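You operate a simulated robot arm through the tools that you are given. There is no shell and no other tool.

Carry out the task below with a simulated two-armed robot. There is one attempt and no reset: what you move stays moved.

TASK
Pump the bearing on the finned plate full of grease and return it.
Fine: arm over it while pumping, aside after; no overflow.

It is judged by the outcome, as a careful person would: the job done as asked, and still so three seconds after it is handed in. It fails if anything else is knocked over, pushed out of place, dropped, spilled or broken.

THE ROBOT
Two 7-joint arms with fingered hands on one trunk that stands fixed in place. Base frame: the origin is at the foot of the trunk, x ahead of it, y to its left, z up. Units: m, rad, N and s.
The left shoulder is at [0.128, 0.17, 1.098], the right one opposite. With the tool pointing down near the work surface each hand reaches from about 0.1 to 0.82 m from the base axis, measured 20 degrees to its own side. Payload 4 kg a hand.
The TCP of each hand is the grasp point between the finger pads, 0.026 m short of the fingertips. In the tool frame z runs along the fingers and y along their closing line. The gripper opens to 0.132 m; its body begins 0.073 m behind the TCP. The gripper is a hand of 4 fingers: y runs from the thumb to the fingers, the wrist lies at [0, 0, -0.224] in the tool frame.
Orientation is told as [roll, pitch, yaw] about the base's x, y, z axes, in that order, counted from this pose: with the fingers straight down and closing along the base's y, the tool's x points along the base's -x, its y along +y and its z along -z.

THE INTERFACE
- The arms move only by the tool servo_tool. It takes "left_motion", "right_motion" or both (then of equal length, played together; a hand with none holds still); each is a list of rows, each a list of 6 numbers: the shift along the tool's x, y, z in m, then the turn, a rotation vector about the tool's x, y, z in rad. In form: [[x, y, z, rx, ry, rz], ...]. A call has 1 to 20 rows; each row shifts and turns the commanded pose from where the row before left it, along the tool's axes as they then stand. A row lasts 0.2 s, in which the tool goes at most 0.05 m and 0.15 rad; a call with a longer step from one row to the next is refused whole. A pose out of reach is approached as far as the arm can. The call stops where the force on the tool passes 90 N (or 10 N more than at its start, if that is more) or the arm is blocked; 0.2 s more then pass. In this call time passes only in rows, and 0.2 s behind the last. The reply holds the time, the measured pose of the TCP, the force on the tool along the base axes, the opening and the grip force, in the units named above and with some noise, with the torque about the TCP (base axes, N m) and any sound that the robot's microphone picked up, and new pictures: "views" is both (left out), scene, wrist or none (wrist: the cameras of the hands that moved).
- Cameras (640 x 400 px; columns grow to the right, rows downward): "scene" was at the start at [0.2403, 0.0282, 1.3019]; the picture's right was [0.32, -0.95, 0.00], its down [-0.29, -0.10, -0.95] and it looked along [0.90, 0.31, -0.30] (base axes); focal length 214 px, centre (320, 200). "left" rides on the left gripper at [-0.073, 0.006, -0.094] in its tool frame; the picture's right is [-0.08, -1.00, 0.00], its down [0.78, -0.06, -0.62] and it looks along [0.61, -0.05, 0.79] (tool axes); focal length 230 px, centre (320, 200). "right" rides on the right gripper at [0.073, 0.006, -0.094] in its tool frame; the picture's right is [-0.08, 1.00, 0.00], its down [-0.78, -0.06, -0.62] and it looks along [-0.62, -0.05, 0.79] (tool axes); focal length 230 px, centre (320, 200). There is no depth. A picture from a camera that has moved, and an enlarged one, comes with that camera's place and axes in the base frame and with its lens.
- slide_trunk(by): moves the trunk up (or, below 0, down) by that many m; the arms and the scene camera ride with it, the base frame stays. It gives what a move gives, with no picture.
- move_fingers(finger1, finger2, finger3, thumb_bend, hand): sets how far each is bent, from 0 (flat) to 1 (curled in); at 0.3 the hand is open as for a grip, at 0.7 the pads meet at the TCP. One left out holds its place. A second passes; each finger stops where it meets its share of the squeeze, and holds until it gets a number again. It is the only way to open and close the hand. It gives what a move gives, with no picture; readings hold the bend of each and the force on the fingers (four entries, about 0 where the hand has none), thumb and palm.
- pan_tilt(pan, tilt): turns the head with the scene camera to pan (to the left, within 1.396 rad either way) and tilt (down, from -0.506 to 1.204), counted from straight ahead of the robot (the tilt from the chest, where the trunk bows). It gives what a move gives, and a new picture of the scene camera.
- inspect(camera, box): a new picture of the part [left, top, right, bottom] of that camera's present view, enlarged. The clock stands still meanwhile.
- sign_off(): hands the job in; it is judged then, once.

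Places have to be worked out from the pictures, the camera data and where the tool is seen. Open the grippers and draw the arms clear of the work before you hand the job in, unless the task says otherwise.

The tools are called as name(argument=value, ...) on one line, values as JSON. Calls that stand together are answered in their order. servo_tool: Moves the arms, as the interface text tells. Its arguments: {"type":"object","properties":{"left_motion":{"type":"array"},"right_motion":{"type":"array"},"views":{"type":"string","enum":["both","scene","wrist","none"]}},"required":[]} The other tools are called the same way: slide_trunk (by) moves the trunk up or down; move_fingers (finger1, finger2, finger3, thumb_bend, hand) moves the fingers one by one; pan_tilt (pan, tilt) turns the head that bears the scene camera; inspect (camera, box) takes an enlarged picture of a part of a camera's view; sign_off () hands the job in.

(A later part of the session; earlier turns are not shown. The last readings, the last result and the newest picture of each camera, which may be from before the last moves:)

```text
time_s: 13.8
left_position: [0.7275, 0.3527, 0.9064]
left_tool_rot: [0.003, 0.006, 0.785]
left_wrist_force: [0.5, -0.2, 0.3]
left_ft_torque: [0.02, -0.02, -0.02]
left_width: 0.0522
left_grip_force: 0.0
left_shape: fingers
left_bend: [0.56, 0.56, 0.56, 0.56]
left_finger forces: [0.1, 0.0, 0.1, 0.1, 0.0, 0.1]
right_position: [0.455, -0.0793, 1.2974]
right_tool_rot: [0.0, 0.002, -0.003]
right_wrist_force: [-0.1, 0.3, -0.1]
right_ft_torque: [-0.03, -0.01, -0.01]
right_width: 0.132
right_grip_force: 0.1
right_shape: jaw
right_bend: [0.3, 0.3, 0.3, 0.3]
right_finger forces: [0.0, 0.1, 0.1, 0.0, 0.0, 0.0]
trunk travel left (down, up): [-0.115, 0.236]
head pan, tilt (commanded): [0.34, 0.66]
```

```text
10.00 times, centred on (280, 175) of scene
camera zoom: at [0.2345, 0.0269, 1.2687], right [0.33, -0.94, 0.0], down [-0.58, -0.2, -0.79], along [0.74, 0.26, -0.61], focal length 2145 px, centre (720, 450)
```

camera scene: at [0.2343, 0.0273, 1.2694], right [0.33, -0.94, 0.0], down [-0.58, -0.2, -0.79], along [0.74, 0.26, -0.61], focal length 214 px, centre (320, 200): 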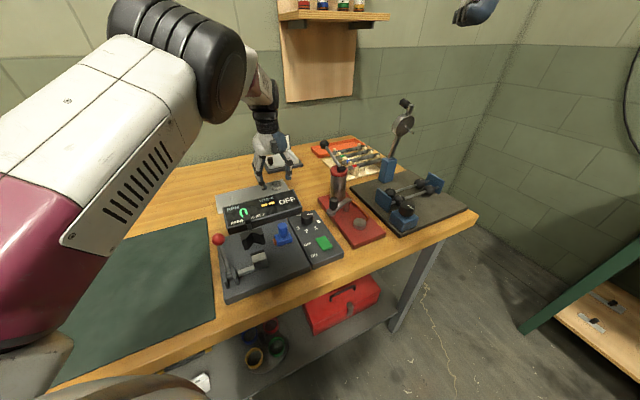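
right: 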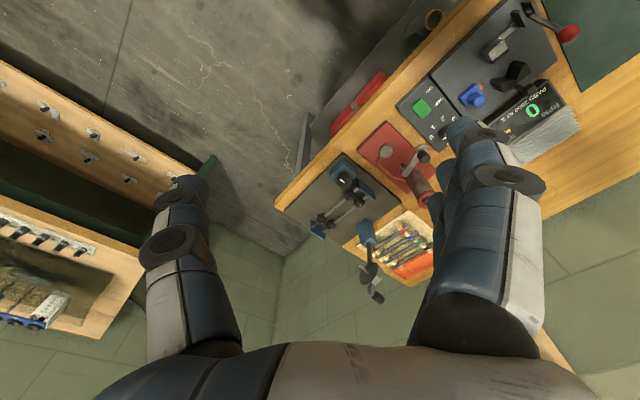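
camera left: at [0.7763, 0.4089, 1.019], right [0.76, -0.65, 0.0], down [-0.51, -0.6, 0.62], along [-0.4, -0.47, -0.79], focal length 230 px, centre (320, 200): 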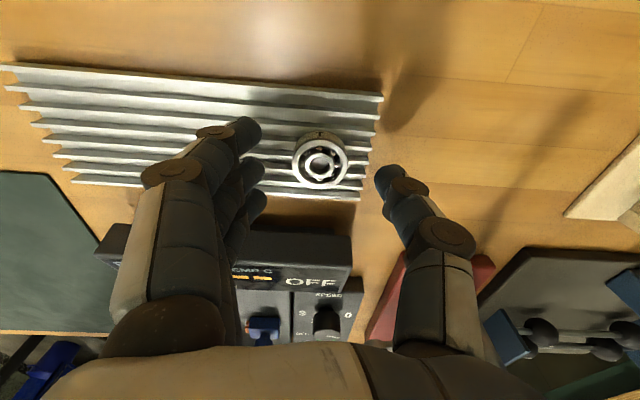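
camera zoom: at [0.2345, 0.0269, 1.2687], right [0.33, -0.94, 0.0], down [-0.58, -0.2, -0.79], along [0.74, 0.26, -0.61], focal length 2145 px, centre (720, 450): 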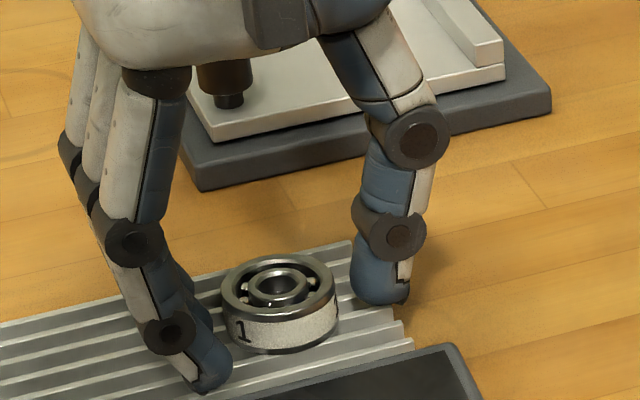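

No force now, tips just off the fins and the bearing evenly between the pads. I close further to grip it.

move_fingers(hand="left", finger1=0.63, finger2=0.63, finger3=0.63, thumb_bend=0.63)

inspect(camera="left", box=[220, 90, 420, 240])

inspect(camera="scene", box=[250, 155, 310, 195])

```text
time_s: 14.8
left_position: [0.7279, 0.3542, 0.9119]
left_tool_rot: [0.0, 0.0, 0.785]
left_wrist_force: [-0.1, 0.5, -0.3]
left_ft_torque: [0.02, -0.01, -0.01]
left_width: 0.0349
left_grip_force: 2.8
left_shape: fingers
left_bend: [0.63, 0.6, 0.63, 0.61]
left_finger forces: [0.0, 3.1, 0.1, 0.1, 3.0, 0.0]
right_position: [0.4542, -0.0795, 1.2988]
right_tool_rot: [-0.001, 0.0, 0.0]
right_wrist_force: [0.0, 0.2, 0.2]
right_ft_torque: [0.0, -0.03, 0.01]
right_width: 0.1321
right_grip_force: 0.1
right_shape: jaw
right_bend: [0.3, 0.3, 0.3, 0.3]
right_finger forces: [0.1, 0.0, 0.0, 0.1, 0.0, 0.0]
trunk travel left (down, up): [-0.115, 0.236]
head pan, tilt (commanded): [0.34, 0.66]
```

```text
2.67 times, centred on (320, 165) of left
camera zoom: at [0.7758, 0.409, 1.0063], right [0.76, -0.65, 0.0], down [-0.51, -0.6, 0.62], along [-0.4, -0.47, -0.79], focal length 614 px, centre (320, 293)
```

zoom: 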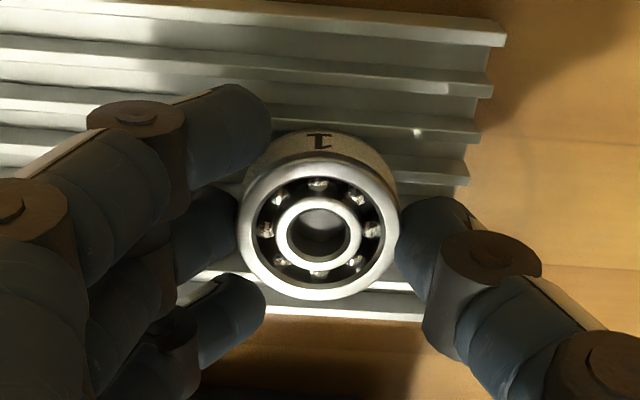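

```text
10.00 times, centred on (280, 175) of scene
camera zoom: at [0.2335, 0.0271, 1.2697], right [0.33, -0.94, 0.0], down [-0.58, -0.2, -0.79], along [0.74, 0.26, -0.61], focal length 2145 px, centre (720, 450)
```

zoom: 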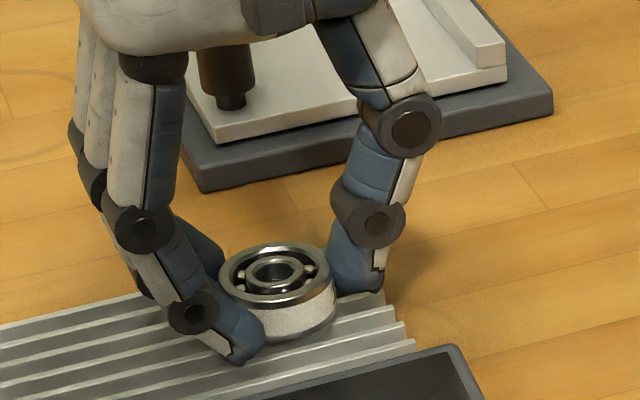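

Thumb and middle finger hold the bearing (3 N, width 0.035 m). I tighten the grip and let the outer fingers cradle it.

move_fingers(hand="left", finger1=0.65, finger2=0.66, finger3=0.65, thumb_bend=0.66)

inspect(camera="left", box=[220, 90, 420, 240])

inspect(camera="scene", box=[250, 155, 310, 195])

```text
time_s: 15.8
left_position: [0.728, 0.354, 0.9119]
left_tool_rot: [0.002, 0.0, 0.784]
left_wrist_force: [-0.3, -0.7, -0.5]
left_ft_torque: [0.01, 0.02, 0.03]
left_width: 0.0307
left_grip_force: 5.5
left_shape: fingers
left_bend: [0.65, 0.59, 0.65, 0.63]
left_finger forces: [0.0, 5.7, 0.1, 0.1, 5.7, 0.0]
right_position: [0.4538, -0.079, 1.2991]
right_tool_rot: [0.0, 0.0, 0.0]
right_wrist_force: [0.2, -0.4, 0.4]
right_ft_torque: [-0.01, 0.01, -0.01]
right_width: 0.1319
right_grip_force: 0.1
right_shape: jaw
right_bend: [0.3, 0.3, 0.3, 0.3]
right_finger forces: [0.0, 0.0, 0.0, 0.1, 0.1, 0.0]
trunk travel left (down, up): [-0.115, 0.236]
head pan, tilt (commanded): [0.34, 0.66]
```

```text
2.67 times, centred on (320, 165) of left
camera zoom: at [0.7758, 0.409, 1.0064], right [0.76, -0.65, 0.0], down [-0.51, -0.6, 0.62], along [-0.4, -0.47, -0.79], focal length 614 px, centre (320, 293)
```

zoom: 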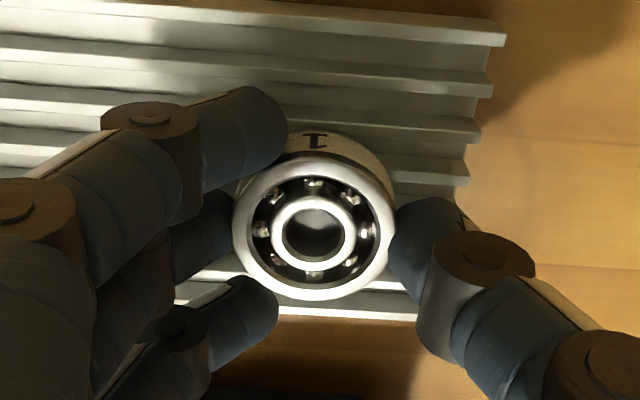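

```text
10.00 times, centred on (280, 175) of scene
camera zoom: at [0.2335, 0.0271, 1.2697], right [0.33, -0.94, 0.0], down [-0.58, -0.2, -0.79], along [0.74, 0.26, -0.61], focal length 2145 px, centre (720, 450)
```

zoom: 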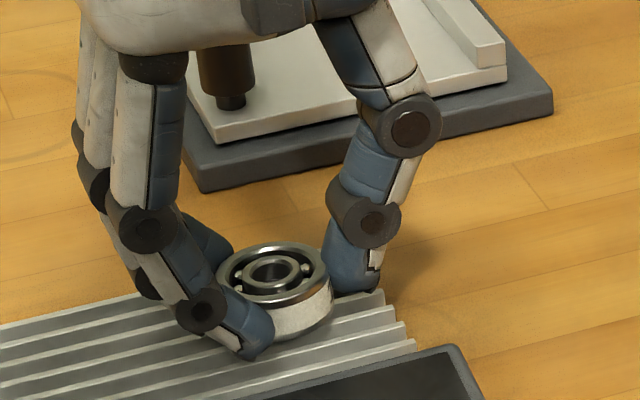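

Grip is 5.7 N on both sides. I add a little more squeeze from the middle finger, then lift 2 cm and look.

move_fingers(hand="left", finger2=0.7, thumb_bend=0.67)

servo_tool(left_motion=[[0, 0, -0.01, 0, 0, 0], [0, 0, -0.015, 0, 0, 0]], views="none")

inspect(camera="left", box=[220, 90, 420, 240])

inspect(camera="scene", box=[250, 145, 310, 195])

```text
time_s: 16.8
left_position: [0.7283, 0.3541, 0.9112]
left_tool_rot: [0.0, 0.0, 0.786]
left_wrist_force: [0.0, -0.3, -0.7]
left_ft_torque: [-0.04, 0.01, -0.01]
left_width: 0.0299
left_grip_force: 6.7
left_shape: fingers
left_bend: [0.65, 0.59, 0.65, 0.64]
left_finger forces: [0.2, 6.7, 0.1, 0.1, 6.9, 0.1]
right_position: [0.4522, -0.0788, 1.3]
right_tool_rot: [-0.001, 0.0, 0.0]
right_wrist_force: [-0.1, 0.3, 0.5]
right_ft_torque: [0.01, -0.01, 0.0]
right_width: 0.1319
right_grip_force: 0.1
right_shape: jaw
right_bend: [0.3, 0.3, 0.3, 0.3]
right_finger forces: [0.1, 0.0, 0.0, 0.0, 0.0, 0.0]
trunk travel left (down, up): [-0.115, 0.236]
head pan, tilt (commanded): [0.34, 0.66]
```

```text
time_s: 17.4
left_position: [0.7278, 0.356, 0.9378]
left_tool_rot: [0.0, 0.0, 0.786]
left_wrist_force: [-0.4, 0.1, -1.1]
left_ft_torque: [-0.03, -0.02, 0.0]
left_width: 0.0298
left_grip_force: 7.3
left_shape: fingers
left_bend: [0.65, 0.59, 0.65, 0.64]
left_finger forces: [0.4, 6.6, 0.0, 0.0, 6.8, 0.1]
right_position: [0.4537, -0.0803, 1.2994]
right_tool_rot: [0.0, -0.002, 0.0]
right_wrist_force: [0.1, 0.3, 0.3]
right_ft_torque: [0.01, 0.01, 0.0]
right_width: 0.1319
right_grip_force: 0.1
right_shape: jaw
right_bend: [0.3, 0.3, 0.3, 0.3]
right_finger forces: [0.0, 0.0, 0.1, 0.0, 0.0, 0.0]
trunk travel left (down, up): [-0.115, 0.236]
head pan, tilt (commanded): [0.34, 0.66]
```

```text
2.67 times, centred on (320, 165) of left
camera zoom: at [0.7757, 0.4093, 1.0322], right [0.76, -0.65, 0.0], down [-0.51, -0.6, 0.62], along [-0.4, -0.47, -0.79], focal length 614 px, centre (320, 293)
```

zoom: 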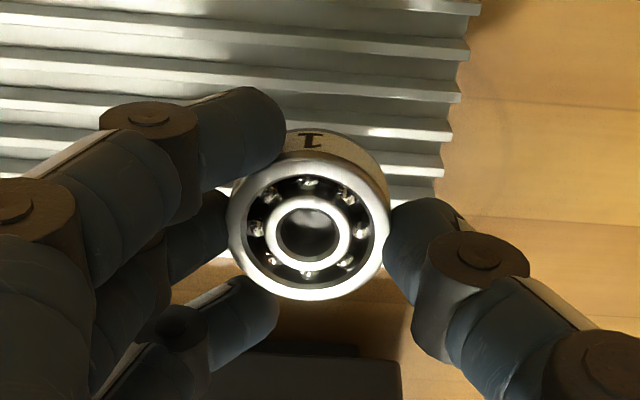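

```text
8.00 times, centred on (280, 170) of scene
camera zoom: at [0.2332, 0.027, 1.2698], right [0.33, -0.94, 0.0], down [-0.58, -0.2, -0.79], along [0.74, 0.26, -0.61], focal length 1716 px, centre (640, 440)
```

zoom: 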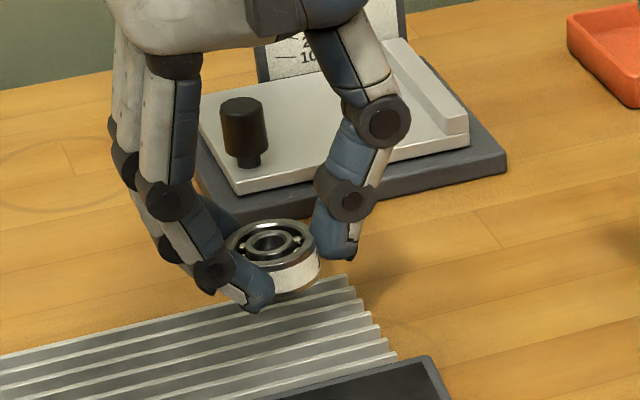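

The bearing is lifted cleanly and level; it sits about 2–3 mm toward the fingers in the grasp with its bottom ≈33 mm below the TCP. I raise it well clear and turn the hand to yaw 90°, which gives the best finger clearance at the pump seat.

servo_tool(left_motion=[[0, 0, -0.03, 0, 0, 0], [0, 0, -0.045, 0, 0, 0], [0, 0, -0.045, 0, 0, 0], [0, 0, -0.045, 0, 0, 0], [0, 0, 0, 0, 0, -0.131], [0, 0, 0, 0, 0, -0.131], [0, 0, 0, 0, 0, -0.131], [0, 0, 0, 0, 0, -0.131], [0, 0, 0, 0, 0, -0.131], [0, 0, 0, 0, 0, -0.13]], views="both")

```text
time_s: 19.6
left_position: [0.7278, 0.3536, 1.1017]
left_tool_rot: [0.001, -0.001, 1.572]
left_wrist_force: [0.2, 0.2, -0.4]
left_ft_torque: [0.03, -0.01, 0.03]
left_width: 0.0302
left_grip_force: 6.6
left_shape: fingers
left_bend: [0.65, 0.59, 0.65, 0.64]
left_finger forces: [0.2, 6.7, 0.1, 0.0, 6.8, 0.1]
right_position: [0.4532, -0.0779, 1.2993]
right_tool_rot: [-0.001, -0.001, 0.0]
right_wrist_force: [-0.3, 0.2, 1.2]
right_ft_torque: [0.01, 0.02, -0.01]
right_width: 0.1321
right_grip_force: 0.0
right_shape: jaw
right_bend: [0.3, 0.3, 0.3, 0.3]
right_finger forces: [0.0, 0.0, 0.1, 0.1, 0.1, 0.0]
trunk travel left (down, up): [-0.115, 0.236]
head pan, tilt (commanded): [0.34, 0.66]
camera scene: at [0.2335, 0.0271, 1.2697], right [0.33, -0.94, 0.0], down [-0.58, -0.2, -0.79], along [0.74, 0.26, -0.61], focal length 214 px, centre (320, 200)
camera left: at [0.7223, 0.4264, 1.1962], right [1.0, 0.08, 0.0], down [0.06, -0.78, 0.62], along [0.05, -0.61, -0.79], focal length 230 px, centre (320, 200)
```

scene: 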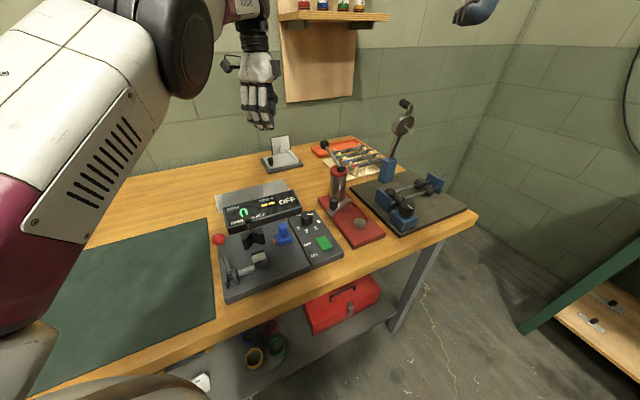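
left: 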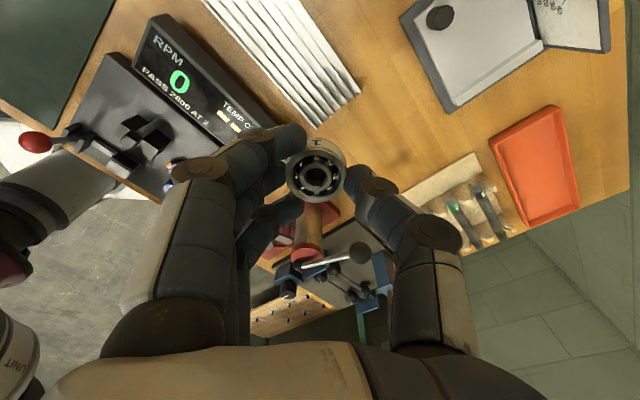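

Yaw 90° is reachable with the bearing held firmly. I carry it at z ≈ 1.10 (above the lever) to over the pump seat.

servo_tool(left_motion=[[0.0417, 0.0121, 0, 0, 0, 0], [0.0417, 0.0121, 0, 0, 0, 0], [0.0417, 0.0121, 0, 0, 0, 0], [0.0417, 0.0121, 0, 0, 0, 0], [0.0417, 0.0121, 0, 0, 0, 0], [0.0417, 0.0121, 0, 0, 0, 0], [0.0414, 0.0122, 0, 0, 0, 0]], views="both")

inspect(camera="left", box=[220, 80, 420, 240])

```text
time_s: 21.4
left_position: [0.6577, 0.1659, 1.1017]
left_tool_rot: [0.01, 0.071, 1.62]
left_wrist_force: [0.2, 0.3, -0.1]
left_ft_torque: [0.01, 0.04, 0.02]
left_width: 0.03
left_grip_force: 6.7
left_shape: fingers
left_bend: [0.65, 0.59, 0.65, 0.64]
left_finger forces: [0.1, 6.7, 0.0, 0.0, 6.8, 0.0]
left hand out of reach, approached as far as the arm can: row 6, 7
right_position: [0.4548, -0.0789, 1.299]
right_tool_rot: [0.0, -0.002, -0.001]
right_wrist_force: [0.6, -0.7, 0.3]
right_ft_torque: [-0.03, -0.01, 0.01]
right_width: 0.1318
right_grip_force: 0.1
right_shape: jaw
right_bend: [0.3, 0.3, 0.3, 0.3]
right_finger forces: [0.1, 0.0, 0.0, 0.0, 0.1, 0.0]
trunk travel left (down, up): [-0.115, 0.236]
head pan, tilt (commanded): [0.34, 0.66]
stopped in row 7 (left hand): the arm was blocked; the commanded pose is now the measured one
camera scene: at [0.2335, 0.0274, 1.2697], right [0.33, -0.94, 0.0], down [-0.58, -0.2, -0.79], along [0.74, 0.26, -0.61], focal length 214 px, centre (320, 200)
camera left: at [0.6493, 0.2445, 1.1904], right [0.99, 0.13, -0.02], down [0.1, -0.74, 0.67], along [0.07, -0.67, -0.74], focal length 230 px, centre (320, 200)
```

scene: 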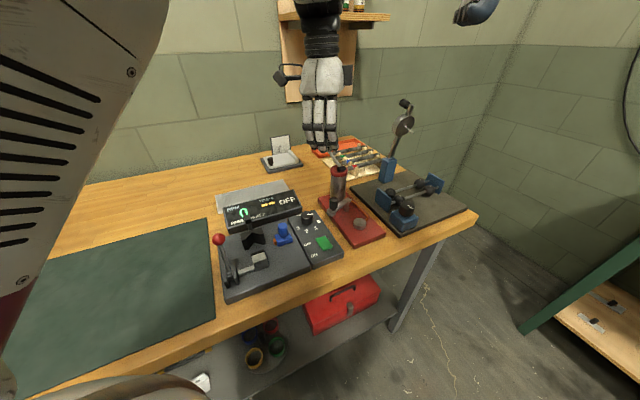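
left: 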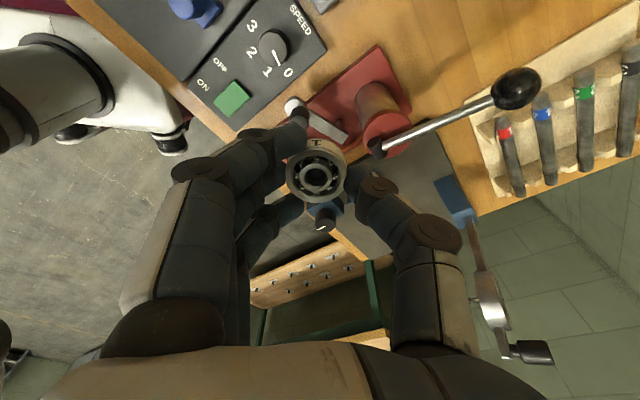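

```text
2.50 times, centred on (320, 160) of left
camera zoom: at [0.6493, 0.2445, 1.1904], right [0.99, 0.13, -0.02], down [0.1, -0.74, 0.67], along [0.07, -0.67, -0.74], focal length 575 px, centre (320, 300)
```

zoom: 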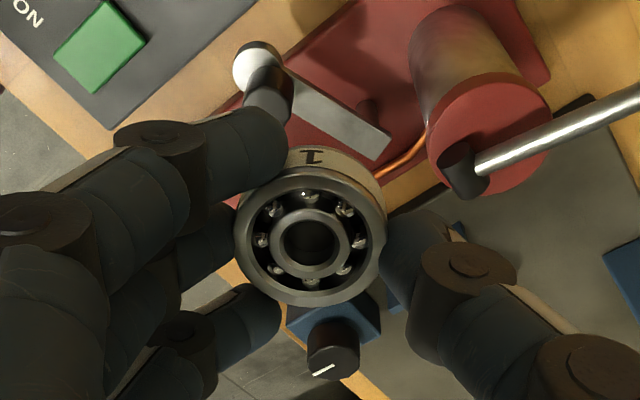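

The left arm hit its wrist limit at yaw 90° there (blocked at y≈0.166, slight tilt picked up). I undo the tilt and reduce yaw to about 65°.

servo_tool(left_motion=[[0, 0, 0, 0.01, -0.071, 0.12], [0, 0, 0, 0, 0, 0.123], [0, 0, 0, 0, 0, 0.123], [0, 0, 0, 0, 0, 0.12]], views="none")

```text
time_s: 22.4
left_position: [0.6575, 0.1645, 1.1011]
left_tool_rot: [-0.003, -0.004, 1.129]
left_wrist_force: [-0.1, -0.3, -0.3]
left_ft_torque: [0.05, 0.0, -0.01]
left_width: 0.0299
left_grip_force: 6.4
left_shape: fingers
left_bend: [0.65, 0.59, 0.65, 0.64]
left_finger forces: [0.2, 6.6, 0.0, 0.0, 6.7, 0.0]
right_position: [0.4538, -0.0797, 1.2987]
right_tool_rot: [0.0, 0.001, 0.001]
right_wrist_force: [0.2, -0.3, 0.1]
right_ft_torque: [0.0, -0.03, 0.0]
right_width: 0.1318
right_grip_force: 0.0
right_shape: jaw
right_bend: [0.3, 0.3, 0.3, 0.3]
right_finger forces: [0.0, 0.0, 0.0, 0.0, 0.0, 0.0]
trunk travel left (down, up): [-0.115, 0.236]
head pan, tilt (commanded): [0.34, 0.66]
```

Tilt is removed and yaw is 1.13. I move on to above the seat.

servo_tool(left_motion=[[0.0334, -0.0101, 0, 0, 0, 0], [0.0334, -0.0101, 0, 0, 0, 0], [0.0334, -0.0101, 0, 0, 0, 0]], views="both")

inspect(camera="left", box=[220, 80, 420, 240])

inspect(camera="scene", box=[300, 120, 420, 260])

inspect(camera="right", box=[260, 60, 460, 220])

```text
time_s: 23.4
left_position: [0.6505, 0.0888, 1.1069]
left_tool_rot: [-0.019, 0.06, 1.185]
left_wrist_force: [0.5, 0.5, -0.8]
left_ft_torque: [-0.04, -0.02, 0.0]
left_width: 0.03
left_grip_force: 6.7
left_shape: fingers
left_bend: [0.65, 0.59, 0.65, 0.64]
left_finger forces: [0.3, 6.5, 0.0, 0.0, 6.6, 0.1]
right_position: [0.4539, -0.0778, 1.2993]
right_tool_rot: [0.0, -0.003, 0.0]
right_wrist_force: [-0.7, 0.0, 0.7]
right_ft_torque: [0.0, -0.01, 0.01]
right_width: 0.1317
right_grip_force: 0.0
right_shape: jaw
right_bend: [0.3, 0.3, 0.3, 0.3]
right_finger forces: [0.0, 0.1, 0.0, 0.0, 0.0, 0.0]
trunk travel left (down, up): [-0.115, 0.236]
head pan, tilt (commanded): [0.34, 0.66]
stopped in row 3 (left hand): the arm was blocked; the commanded pose is now the measured one
camera scene: at [0.2335, 0.0276, 1.2697], right [0.33, -0.94, 0.0], down [-0.58, -0.2, -0.79], along [0.74, 0.26, -0.61], focal length 214 px, centre (320, 200)
camera left: at [0.6747, 0.1645, 1.1961], right [0.95, -0.3, 0.01], down [-0.24, -0.71, 0.66], along [-0.19, -0.64, -0.75], focal length 230 px, centre (320, 200)
```

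scene: 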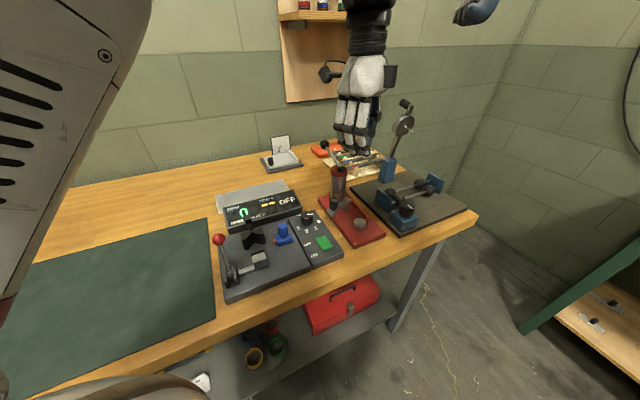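
left: 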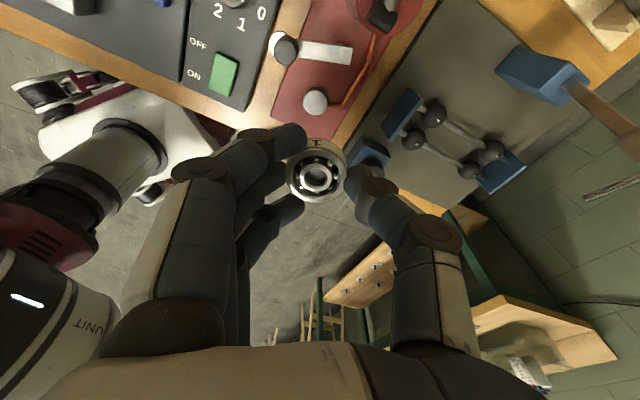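

```text
2.50 times, centred on (320, 160) of left
camera zoom: at [0.6747, 0.1645, 1.1961], right [0.95, -0.3, 0.01], down [-0.24, -0.71, 0.66], along [-0.19, -0.64, -0.75], focal length 575 px, centre (320, 300)
```

zoom: 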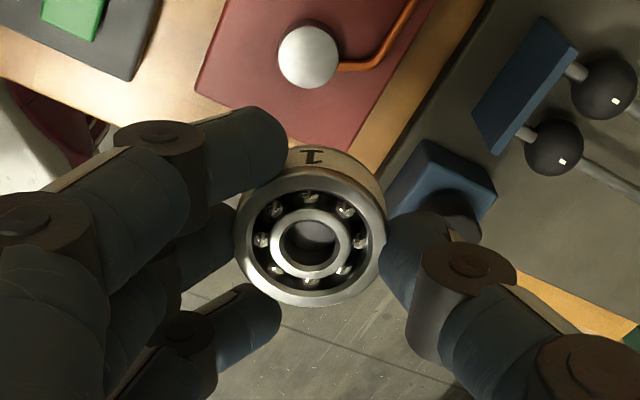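

```text
2.86 times, centred on (360, 190) of scene
camera zoom: at [0.2335, 0.0276, 1.2697], right [0.33, -0.94, 0.0], down [-0.58, -0.2, -0.79], along [0.74, 0.26, -0.61], focal length 613 px, centre (206, 229)
```

zoom: 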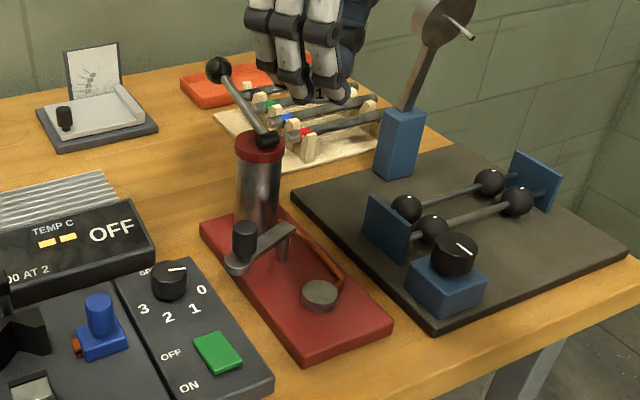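

```text
2.50 times, centred on (360, 140) of right
camera zoom: at [0.3797, -0.073, 1.3928], right [0.08, 1.0, 0.0], down [0.78, -0.06, 0.62], along [0.62, -0.05, -0.79], focal length 575 px, centre (220, 350)
```

zoom: 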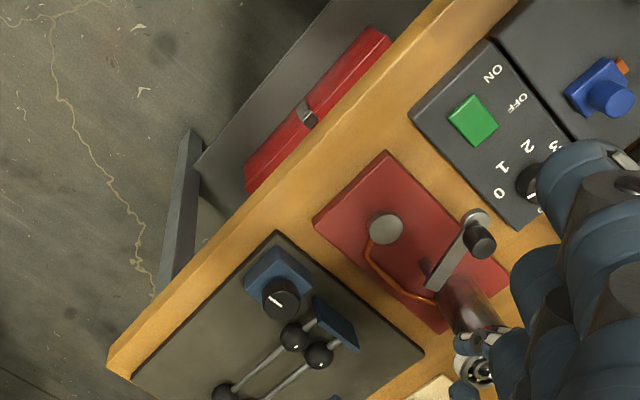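

Blocked again by the wrist limit, so I undo the tilt, reduce yaw to 0.87 and step over the seat; from the left picture the puck is at about (0.642, 0.066).

servo_tool(left_motion=[[0, 0, 0, -0.019, -0.06, 0.105], [0, 0, 0, 0, 0, 0.105], [0, 0, 0, 0, 0, 0.105], [0.0132, -0.0055, 0, 0, 0, 0], [0.0132, -0.0056, 0, 0, 0, 0]], views="wrist")

inspect(camera="left", box=[220, 60, 420, 220])

inspect(camera="scene", box=[300, 120, 420, 260])

inspect(camera="right", box=[300, 60, 460, 220])

```text
time_s: 24.8
left_position: [0.652, 0.0871, 1.1124]
left_tool_rot: [-0.036, 0.054, 0.915]
left_wrist_force: [-0.3, -0.1, -0.4]
left_ft_torque: [-0.03, -0.01, 0.02]
left_width: 0.0301
left_grip_force: 6.3
left_shape: fingers
left_bend: [0.65, 0.59, 0.65, 0.64]
left_finger forces: [0.2, 6.6, 0.0, 0.1, 6.6, 0.0]
right_position: [0.4541, -0.078, 1.2996]
right_tool_rot: [0.0, -0.002, -0.002]
right_wrist_force: [0.0, 0.1, -0.2]
right_ft_torque: [0.0, -0.03, -0.03]
right_width: 0.1318
right_grip_force: 0.2
right_shape: jaw
right_bend: [0.3, 0.3, 0.3, 0.3]
right_finger forces: [0.1, 0.1, 0.0, 0.0, 0.0, 0.1]
trunk travel left (down, up): [-0.115, 0.236]
head pan, tilt (commanded): [0.34, 0.66]
stopped in row 5 (left hand): the arm was blocked; the commanded pose is now the measured one
camera left: at [0.6917, 0.1541, 1.2025], right [0.84, -0.54, 0.03], down [-0.43, -0.62, 0.66], along [-0.34, -0.57, -0.75], focal length 230 px, centre (320, 200)
```

left: 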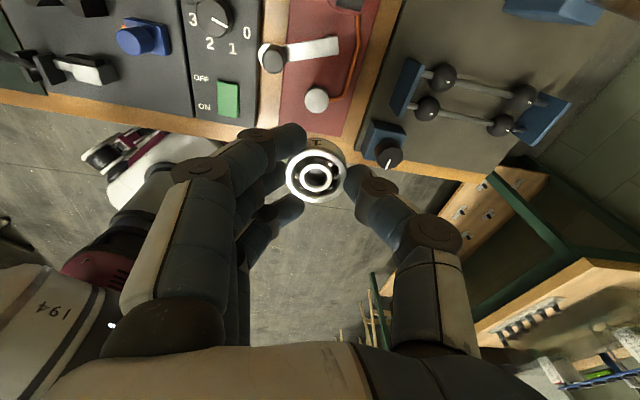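

```text
2.50 times, centred on (320, 140) of left
camera zoom: at [0.6917, 0.1541, 1.2025], right [0.84, -0.54, 0.03], down [-0.43, -0.62, 0.66], along [-0.34, -0.57, -0.75], focal length 575 px, centre (320, 350)
```

zoom: 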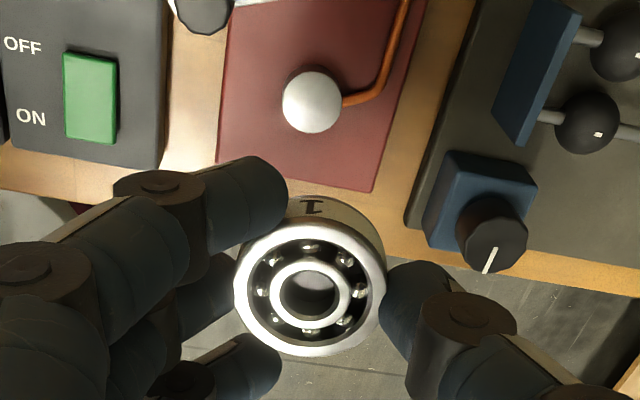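

```text
2.86 times, centred on (360, 190) of scene
camera zoom: at [0.2335, 0.0274, 1.2697], right [0.33, -0.94, 0.0], down [-0.58, -0.2, -0.79], along [0.74, 0.26, -0.61], focal length 613 px, centre (206, 229)
```

zoom: 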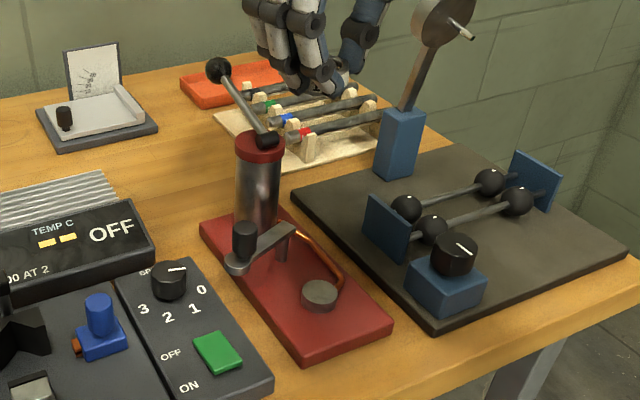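

```text
2.50 times, centred on (380, 140) of right
camera zoom: at [0.3797, -0.0731, 1.3928], right [0.08, 1.0, 0.0], down [0.78, -0.06, 0.62], along [0.62, -0.05, -0.79], focal length 575 px, centre (170, 350)
```

zoom: 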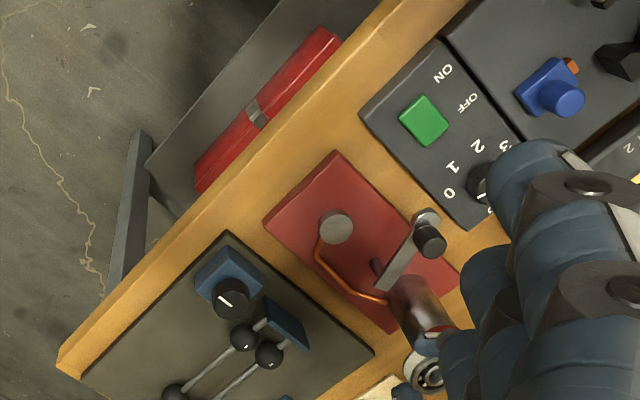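

Still blocked near y≈0.088, so this wrist posture won't reach the seat; turning the hand the other way (yaw ≈ −90°, fingers on the far side, thumb near the robot) also gives good clearance around the pump's post. I back off, level the tool and test that yaw in the air.

servo_tool(left_motion=[[-0.0278, 0.0214, -0.01, 0, 0, 0], [-0.0278, 0.0214, -0.01, 0, 0, 0], [0, 0, 0, -0.036, -0.054, 0.1], [0, 0, 0, 0, 0, 0.1404], [0, 0, 0, 0, 0, 0.1404], [0, 0, 0, 0, 0, 0.1404], [0, 0, 0, 0, 0, 0.1404], [0, 0, 0, 0, 0, 0.1404], [0, 0, 0, 0, 0, 0.1404], [0, 0, 0, 0, 0, 0.1404], [0, 0, 0, 0, 0, 0.1404], [0, 0, 0, 0, 0, 0.1404], [0, 0, 0, 0, 0, 0.1404], [0, 0, 0, 0, 0, 0.1404], [0, 0, 0, 0, 0, 0.1404], [0, 0, 0, 0, 0, 0.1404], [0, 0, 0, 0, 0, 0.1404], [0, 0, 0, 0, 0, 0.1404], [0, 0, 0, 0, 0, 0.1404], [0, 0, 0, 0, 0, 0.1404]], views="both")

```text
time_s: 29.0
left_position: [0.6507, 0.1563, 1.1274]
left_tool_rot: [0.004, 0.008, -1.575]
left_wrist_force: [0.0, -0.3, -0.6]
left_ft_torque: [-0.01, 0.0, -0.04]
left_width: 0.03
left_grip_force: 6.9
left_shape: fingers
left_bend: [0.65, 0.59, 0.65, 0.64]
left_finger forces: [0.2, 6.5, 0.0, 0.0, 6.6, 0.0]
right_position: [0.4543, -0.0784, 1.2997]
right_tool_rot: [-0.001, 0.001, -0.002]
right_wrist_force: [-0.2, 0.4, -0.5]
right_ft_torque: [-0.02, -0.01, -0.02]
right_width: 0.132
right_grip_force: 0.0
right_shape: jaw
right_bend: [0.3, 0.3, 0.3, 0.3]
right_finger forces: [0.0, 0.0, 0.1, 0.0, 0.0, 0.1]
trunk travel left (down, up): [-0.115, 0.236]
head pan, tilt (commanded): [0.34, 0.66]
camera scene: at [0.2335, 0.0272, 1.2697], right [0.33, -0.94, 0.0], down [-0.58, -0.2, -0.79], along [0.74, 0.26, -0.61], focal length 214 px, centre (320, 200)
camera left: at [0.6559, 0.0815, 1.221], right [-1.0, -0.07, 0.0], down [-0.06, 0.78, 0.62], along [-0.04, 0.62, -0.78], focal length 230 px, centre (320, 200)
```

scene: 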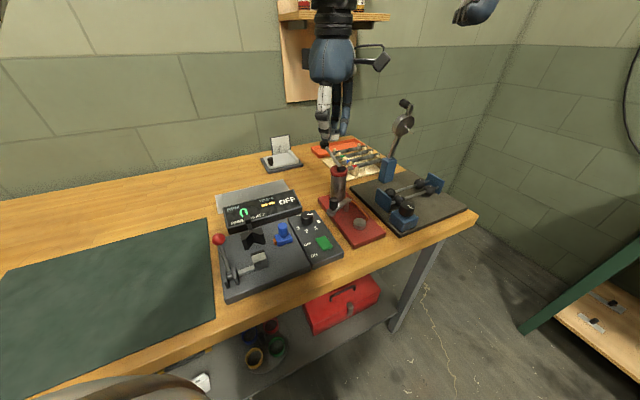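
left: 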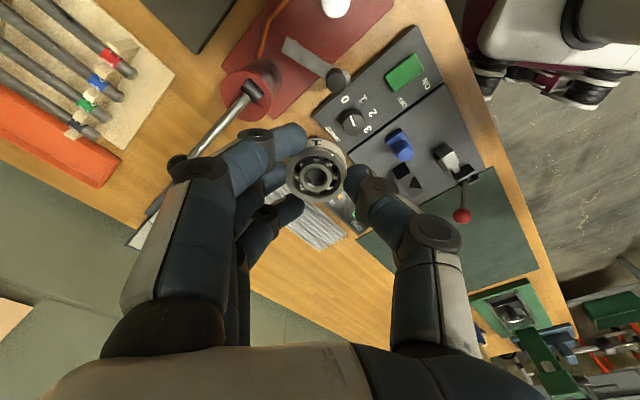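

Yaw −90° is reached with the tool level. I move over the seat.

servo_tool(left_motion=[[-0.0297, -0.0039, 0, 0, 0, 0], [-0.0297, -0.0039, 0, 0, 0, 0], [-0.0297, -0.0039, 0, 0, 0, 0]], views="both")

inspect(camera="left", box=[220, 60, 420, 220])

inspect(camera="right", box=[260, 60, 500, 220])

```text
time_s: 29.8
left_position: [0.6394, 0.0645, 1.1279]
left_tool_rot: [0.004, 0.007, -1.572]
left_wrist_force: [-0.3, -0.1, 0.1]
left_ft_torque: [0.01, -0.01, 0.0]
left_width: 0.0298
left_grip_force: 6.6
left_shape: fingers
left_bend: [0.65, 0.59, 0.65, 0.64]
left_finger forces: [0.2, 6.5, 0.0, 0.1, 6.7, 0.0]
right_position: [0.4532, -0.0788, 1.2992]
right_tool_rot: [0.0, -0.001, -0.001]
right_wrist_force: [-0.5, -0.8, -1.7]
right_ft_torque: [0.0, 0.02, 0.03]
right_width: 0.1319
right_grip_force: 0.1
right_shape: jaw
right_bend: [0.3, 0.3, 0.3, 0.3]
right_finger forces: [0.1, 0.0, 0.0, 0.0, 0.1, 0.0]
trunk travel left (down, up): [-0.115, 0.236]
head pan, tilt (commanded): [0.34, 0.66]
camera scene: at [0.2336, 0.0265, 1.2697], right [0.33, -0.94, 0.0], down [-0.58, -0.2, -0.79], along [0.74, 0.26, -0.61], focal length 214 px, centre (320, 200)
camera left: at [0.6449, -0.0092, 1.2208], right [-1.0, -0.08, 0.0], down [-0.06, 0.78, 0.62], along [-0.04, 0.62, -0.78], focal length 230 px, centre (320, 200)
```

scene: 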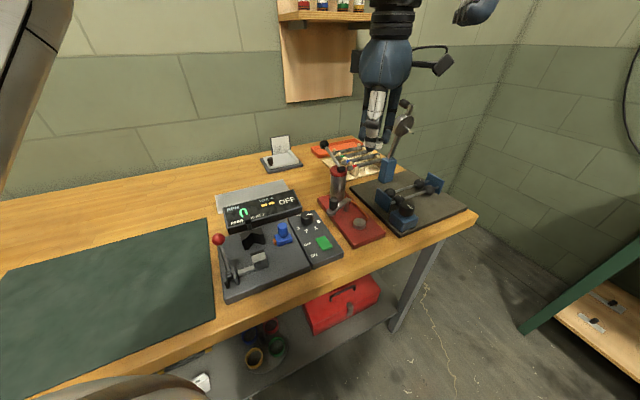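
left: 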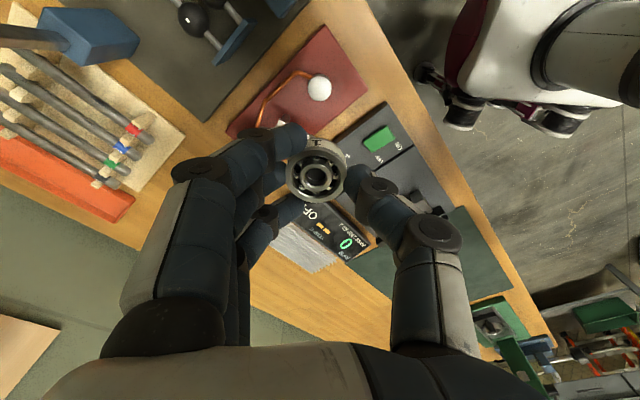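

```text
2.50 times, centred on (320, 140) of left
camera zoom: at [0.6449, -0.0092, 1.2208], right [-1.0, -0.08, 0.0], down [-0.06, 0.78, 0.62], along [-0.04, 0.62, -0.78], focal length 575 px, centre (320, 350)
```

zoom: 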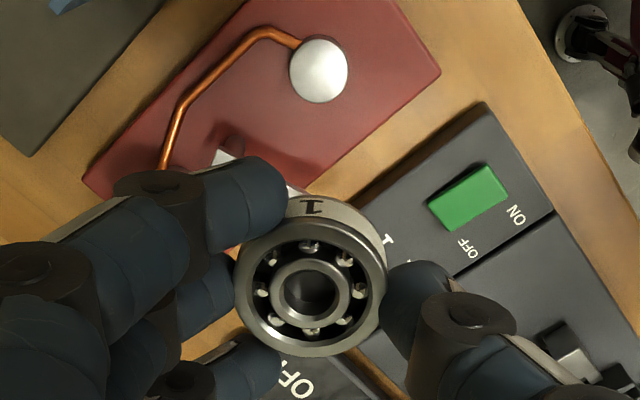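

```text
2.50 times, centred on (380, 140) of right
camera zoom: at [0.3798, -0.074, 1.3926], right [0.08, 1.0, 0.0], down [0.78, -0.06, 0.62], along [0.62, -0.05, -0.79], focal length 575 px, centre (170, 350)
```

zoom: 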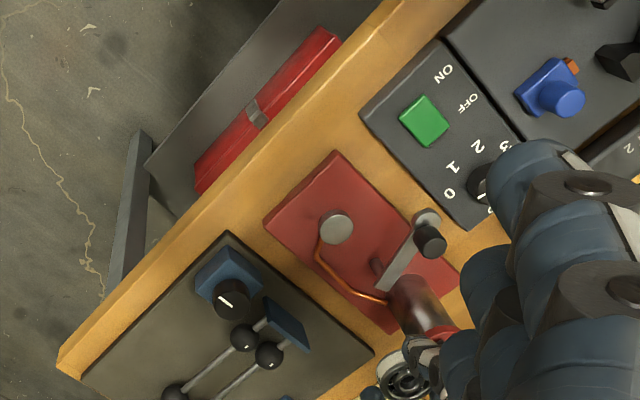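

The hand is over the seat; the left picture puts the puck at (0.6406, 0.0646). I descend to z ≈ 0.99 while turning a bit further for clearance from the post, then re-measure.

servo_tool(left_motion=[[0, 0, 0.046, 0, 0, 0], [0, 0, 0.046, 0, 0, 0.09], [0, 0, 0.046, 0, 0, 0.09]], views="both")

inspect(camera="left", box=[220, 60, 420, 220])

inspect(camera="scene", box=[310, 150, 410, 250])

inspect(camera="right", box=[330, 90, 450, 190])

```text
time_s: 30.6
left_position: [0.6414, 0.0676, 0.9868]
left_tool_rot: [0.002, 0.007, -1.754]
left_wrist_force: [-0.7, -1.1, -1.0]
left_ft_torque: [-0.02, 0.0, 0.0]
left_width: 0.0299
left_grip_force: 7.0
left_shape: fingers
left_bend: [0.65, 0.59, 0.65, 0.64]
left_finger forces: [0.2, 6.5, 0.0, 0.1, 6.6, 0.1]
right_position: [0.4542, -0.0785, 1.2977]
right_tool_rot: [0.001, 0.001, 0.0]
right_wrist_force: [1.1, -0.5, -0.3]
right_ft_torque: [0.0, 0.01, -0.01]
right_width: 0.1318
right_grip_force: 0.0
right_shape: jaw
right_bend: [0.3, 0.3, 0.3, 0.3]
right_finger forces: [0.1, 0.0, 0.0, 0.0, 0.0, 0.0]
trunk travel left (down, up): [-0.115, 0.236]
head pan, tilt (commanded): [0.34, 0.66]
camera scene: at [0.2345, 0.0271, 1.2693], right [0.33, -0.94, 0.0], down [-0.58, -0.2, -0.79], along [0.74, 0.26, -0.61], focal length 214 px, centre (320, 200)
camera left: at [0.6329, -0.0065, 1.0817], right [-0.99, 0.11, 0.0], down [0.08, 0.78, 0.62], along [0.07, 0.62, -0.78], focal length 230 px, centre (320, 200)
```

scene: 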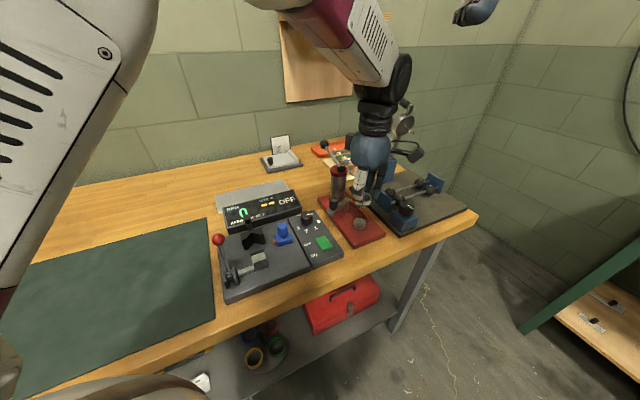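
left: 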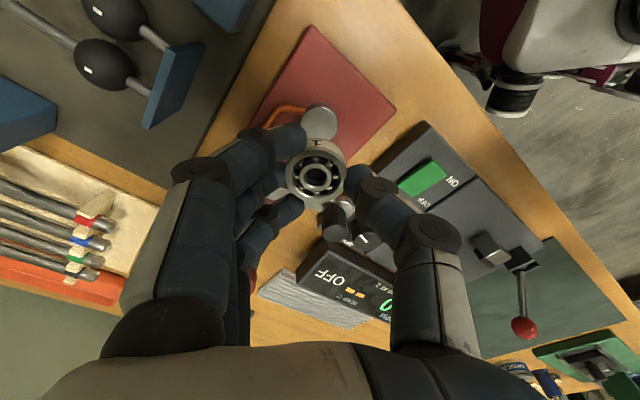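

```text
2.50 times, centred on (320, 140) of left
camera zoom: at [0.6329, -0.0065, 1.0817], right [-0.99, 0.11, 0.0], down [0.08, 0.78, 0.62], along [0.07, 0.62, -0.78], focal length 575 px, centre (320, 350)
```

zoom: 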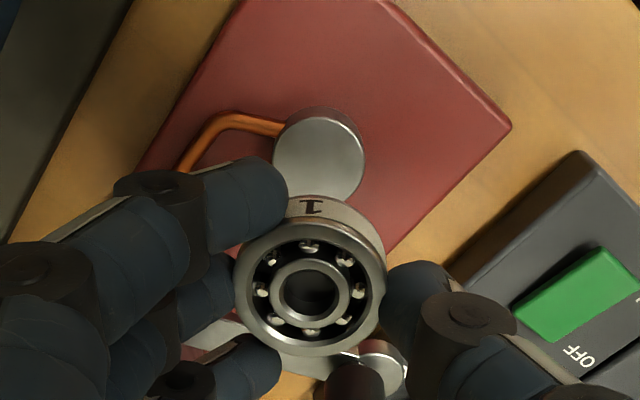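

```text
4.00 times, centred on (360, 200) of scene
camera zoom: at [0.2345, 0.0271, 1.2693], right [0.33, -0.94, 0.0], down [-0.58, -0.2, -0.79], along [0.74, 0.26, -0.61], focal length 858 px, centre (160, 200)
```

zoom: 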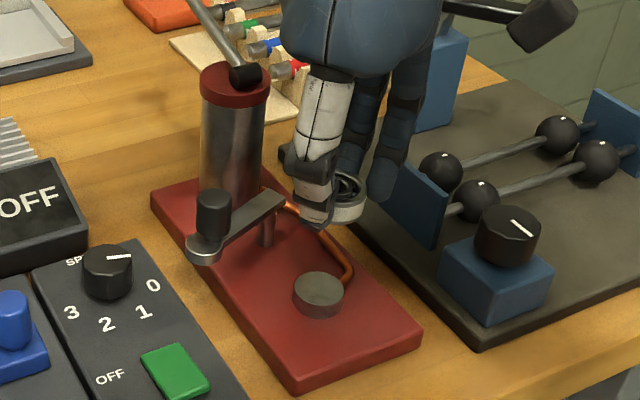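

```text
4.00 times, centred on (390, 140) of right
camera zoom: at [0.381, -0.0734, 1.392], right [0.08, 1.0, 0.0], down [0.79, -0.06, 0.62], along [0.61, -0.05, -0.79], focal length 920 px, centre (40, 440)
```

zoom: 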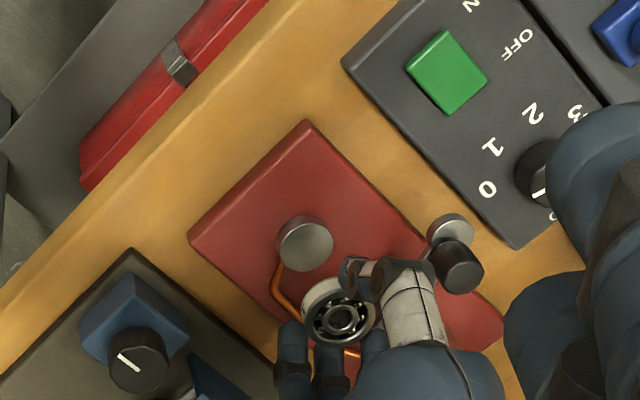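

The seat is offset only ≈4 mm (tool −x) and 1.5 mm (tool −y) from the held bearing. I correct and descend to z ≈ 0.945.

servo_tool(left_motion=[[-0.0035, -0.0014, 0.02, 0, 0, 0], [0, 0, 0.022, 0, -0.006, 0]], views="none")

inspect(camera="left", box=[220, 60, 420, 220])

inspect(camera="scene", box=[330, 170, 400, 240])

inspect(camera="right", box=[340, 90, 440, 190])

```text
time_s: 31.2
left_position: [0.6379, 0.0635, 0.9461]
left_tool_rot: [0.004, 0.003, -1.751]
left_wrist_force: [-0.5, -0.1, -0.9]
left_ft_torque: [0.01, -0.01, 0.02]
left_width: 0.0302
left_grip_force: 6.8
left_shape: fingers
left_bend: [0.65, 0.59, 0.65, 0.64]
left_finger forces: [0.3, 6.6, 0.1, 0.1, 6.7, 0.0]
right_position: [0.4534, -0.0781, 1.2992]
right_tool_rot: [0.0, 0.001, -0.001]
right_wrist_force: [0.3, -0.6, -0.3]
right_ft_torque: [0.02, 0.01, 0.0]
right_width: 0.132
right_grip_force: 0.1
right_shape: jaw
right_bend: [0.3, 0.3, 0.3, 0.3]
right_finger forces: [0.1, 0.0, 0.0, 0.1, 0.0, 0.0]
trunk travel left (down, up): [-0.115, 0.236]
head pan, tilt (commanded): [0.34, 0.66]
```

```text
2.50 times, centred on (320, 140) of left
camera zoom: at [0.63, -0.0091, 1.0402], right [-0.99, 0.1, 0.0], down [0.08, 0.78, 0.62], along [0.07, 0.61, -0.79], focal length 575 px, centre (320, 350)
```

zoom: 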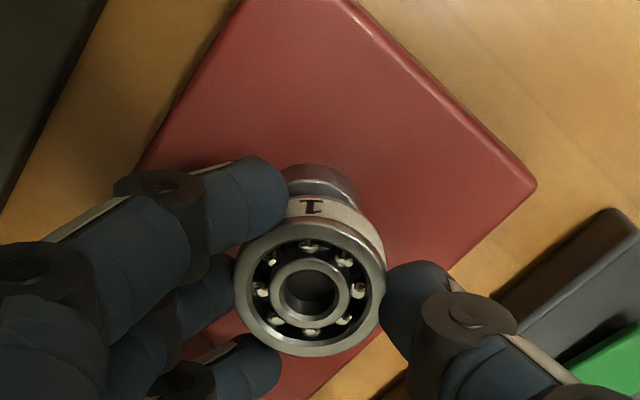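

```text
5.71 times, centred on (365, 205) of scene
camera zoom: at [0.2337, 0.0271, 1.2696], right [0.33, -0.94, 0.0], down [-0.58, -0.2, -0.79], along [0.74, 0.26, -0.61], focal length 1226 px, centre (63, 171)
```

zoom: 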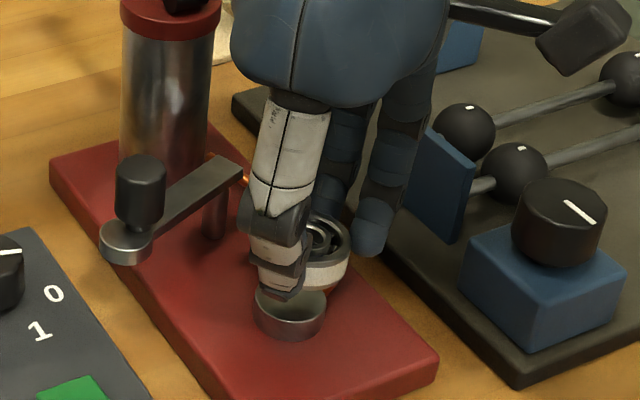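

```text
4.00 times, centred on (390, 140) of right
camera zoom: at [0.38, -0.0733, 1.3925], right [0.08, 1.0, 0.0], down [0.78, -0.06, 0.62], along [0.61, -0.05, -0.79], focal length 920 px, centre (40, 440)
```

zoom: 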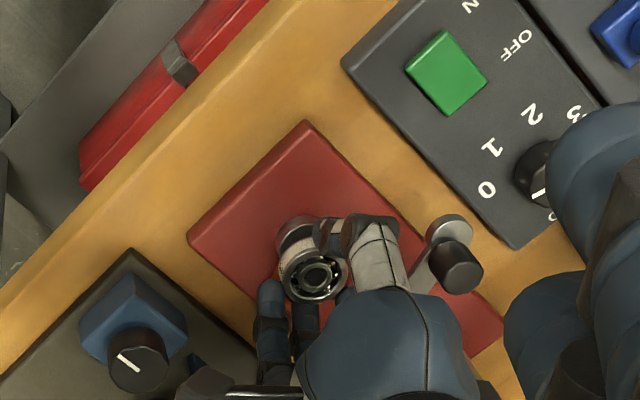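

The bearing now hovers just above the seat with the centres nearly coincident. I lower 14 mm more and check again.

servo_tool(left_motion=[[0, 0, 0.014, 0, 0, 0]], views="none")

inspect(camera="left", box=[260, 100, 380, 200])

inspect(camera="scene", box=[350, 195, 390, 235])

inspect(camera="right", box=[385, 120, 435, 170])

```text
time_s: 31.6
left_position: [0.6373, 0.0647, 0.9324]
left_tool_rot: [0.002, 0.001, -1.753]
left_wrist_force: [0.2, -0.1, -0.9]
left_ft_torque: [0.0, 0.0, 0.0]
left_width: 0.0297
left_grip_force: 6.6
left_shape: fingers
left_bend: [0.65, 0.59, 0.65, 0.64]
left_finger forces: [0.3, 6.6, 0.0, 0.0, 6.7, 0.0]
right_position: [0.4547, -0.0786, 1.2985]
right_tool_rot: [0.001, 0.0, -0.002]
right_wrist_force: [-0.3, -0.3, 0.5]
right_ft_torque: [-0.01, 0.0, 0.0]
right_width: 0.1319
right_grip_force: 0.1
right_shape: jaw
right_bend: [0.3, 0.3, 0.3, 0.3]
right_finger forces: [0.1, 0.0, 0.0, 0.0, 0.0, 0.0]
trunk travel left (down, up): [-0.115, 0.236]
head pan, tilt (commanded): [0.34, 0.66]
```

```text
4.00 times, centred on (320, 150) of left
camera zoom: at [0.6301, -0.0092, 1.0259], right [-0.99, 0.1, 0.0], down [0.08, 0.78, 0.62], along [0.07, 0.61, -0.79], focal length 920 px, centre (320, 400)
```

zoom: 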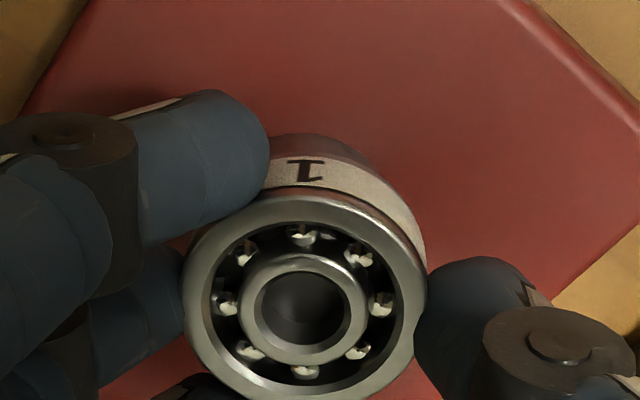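

```text
10.00 times, centred on (370, 215) of scene
camera zoom: at [0.2342, 0.0271, 1.2695], right [0.33, -0.94, 0.0], down [-0.58, -0.2, -0.79], along [0.74, 0.26, -0.61], focal length 2145 px, centre (-180, 50)
```

zoom: 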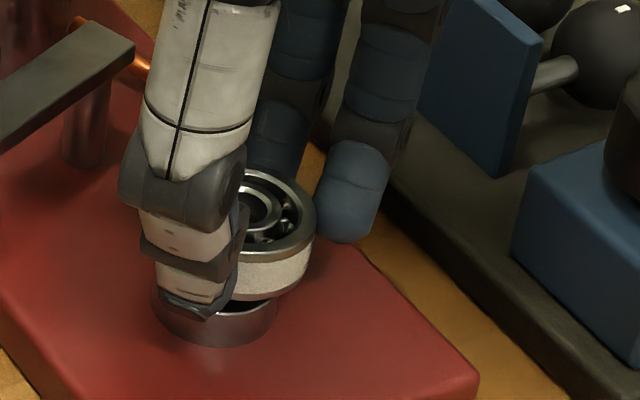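

```text
8.00 times, centred on (410, 145) of right
camera zoom: at [0.3805, -0.0734, 1.3922], right [0.08, 1.0, 0.0], down [0.78, -0.06, 0.62], along [0.61, -0.05, -0.79], focal length 1841 px, centre (-400, 640)
```

zoom: 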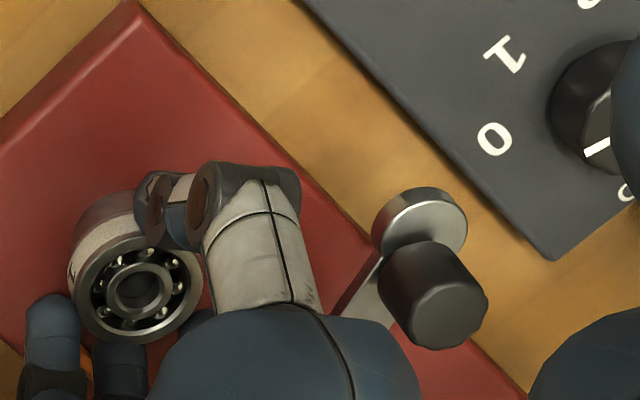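

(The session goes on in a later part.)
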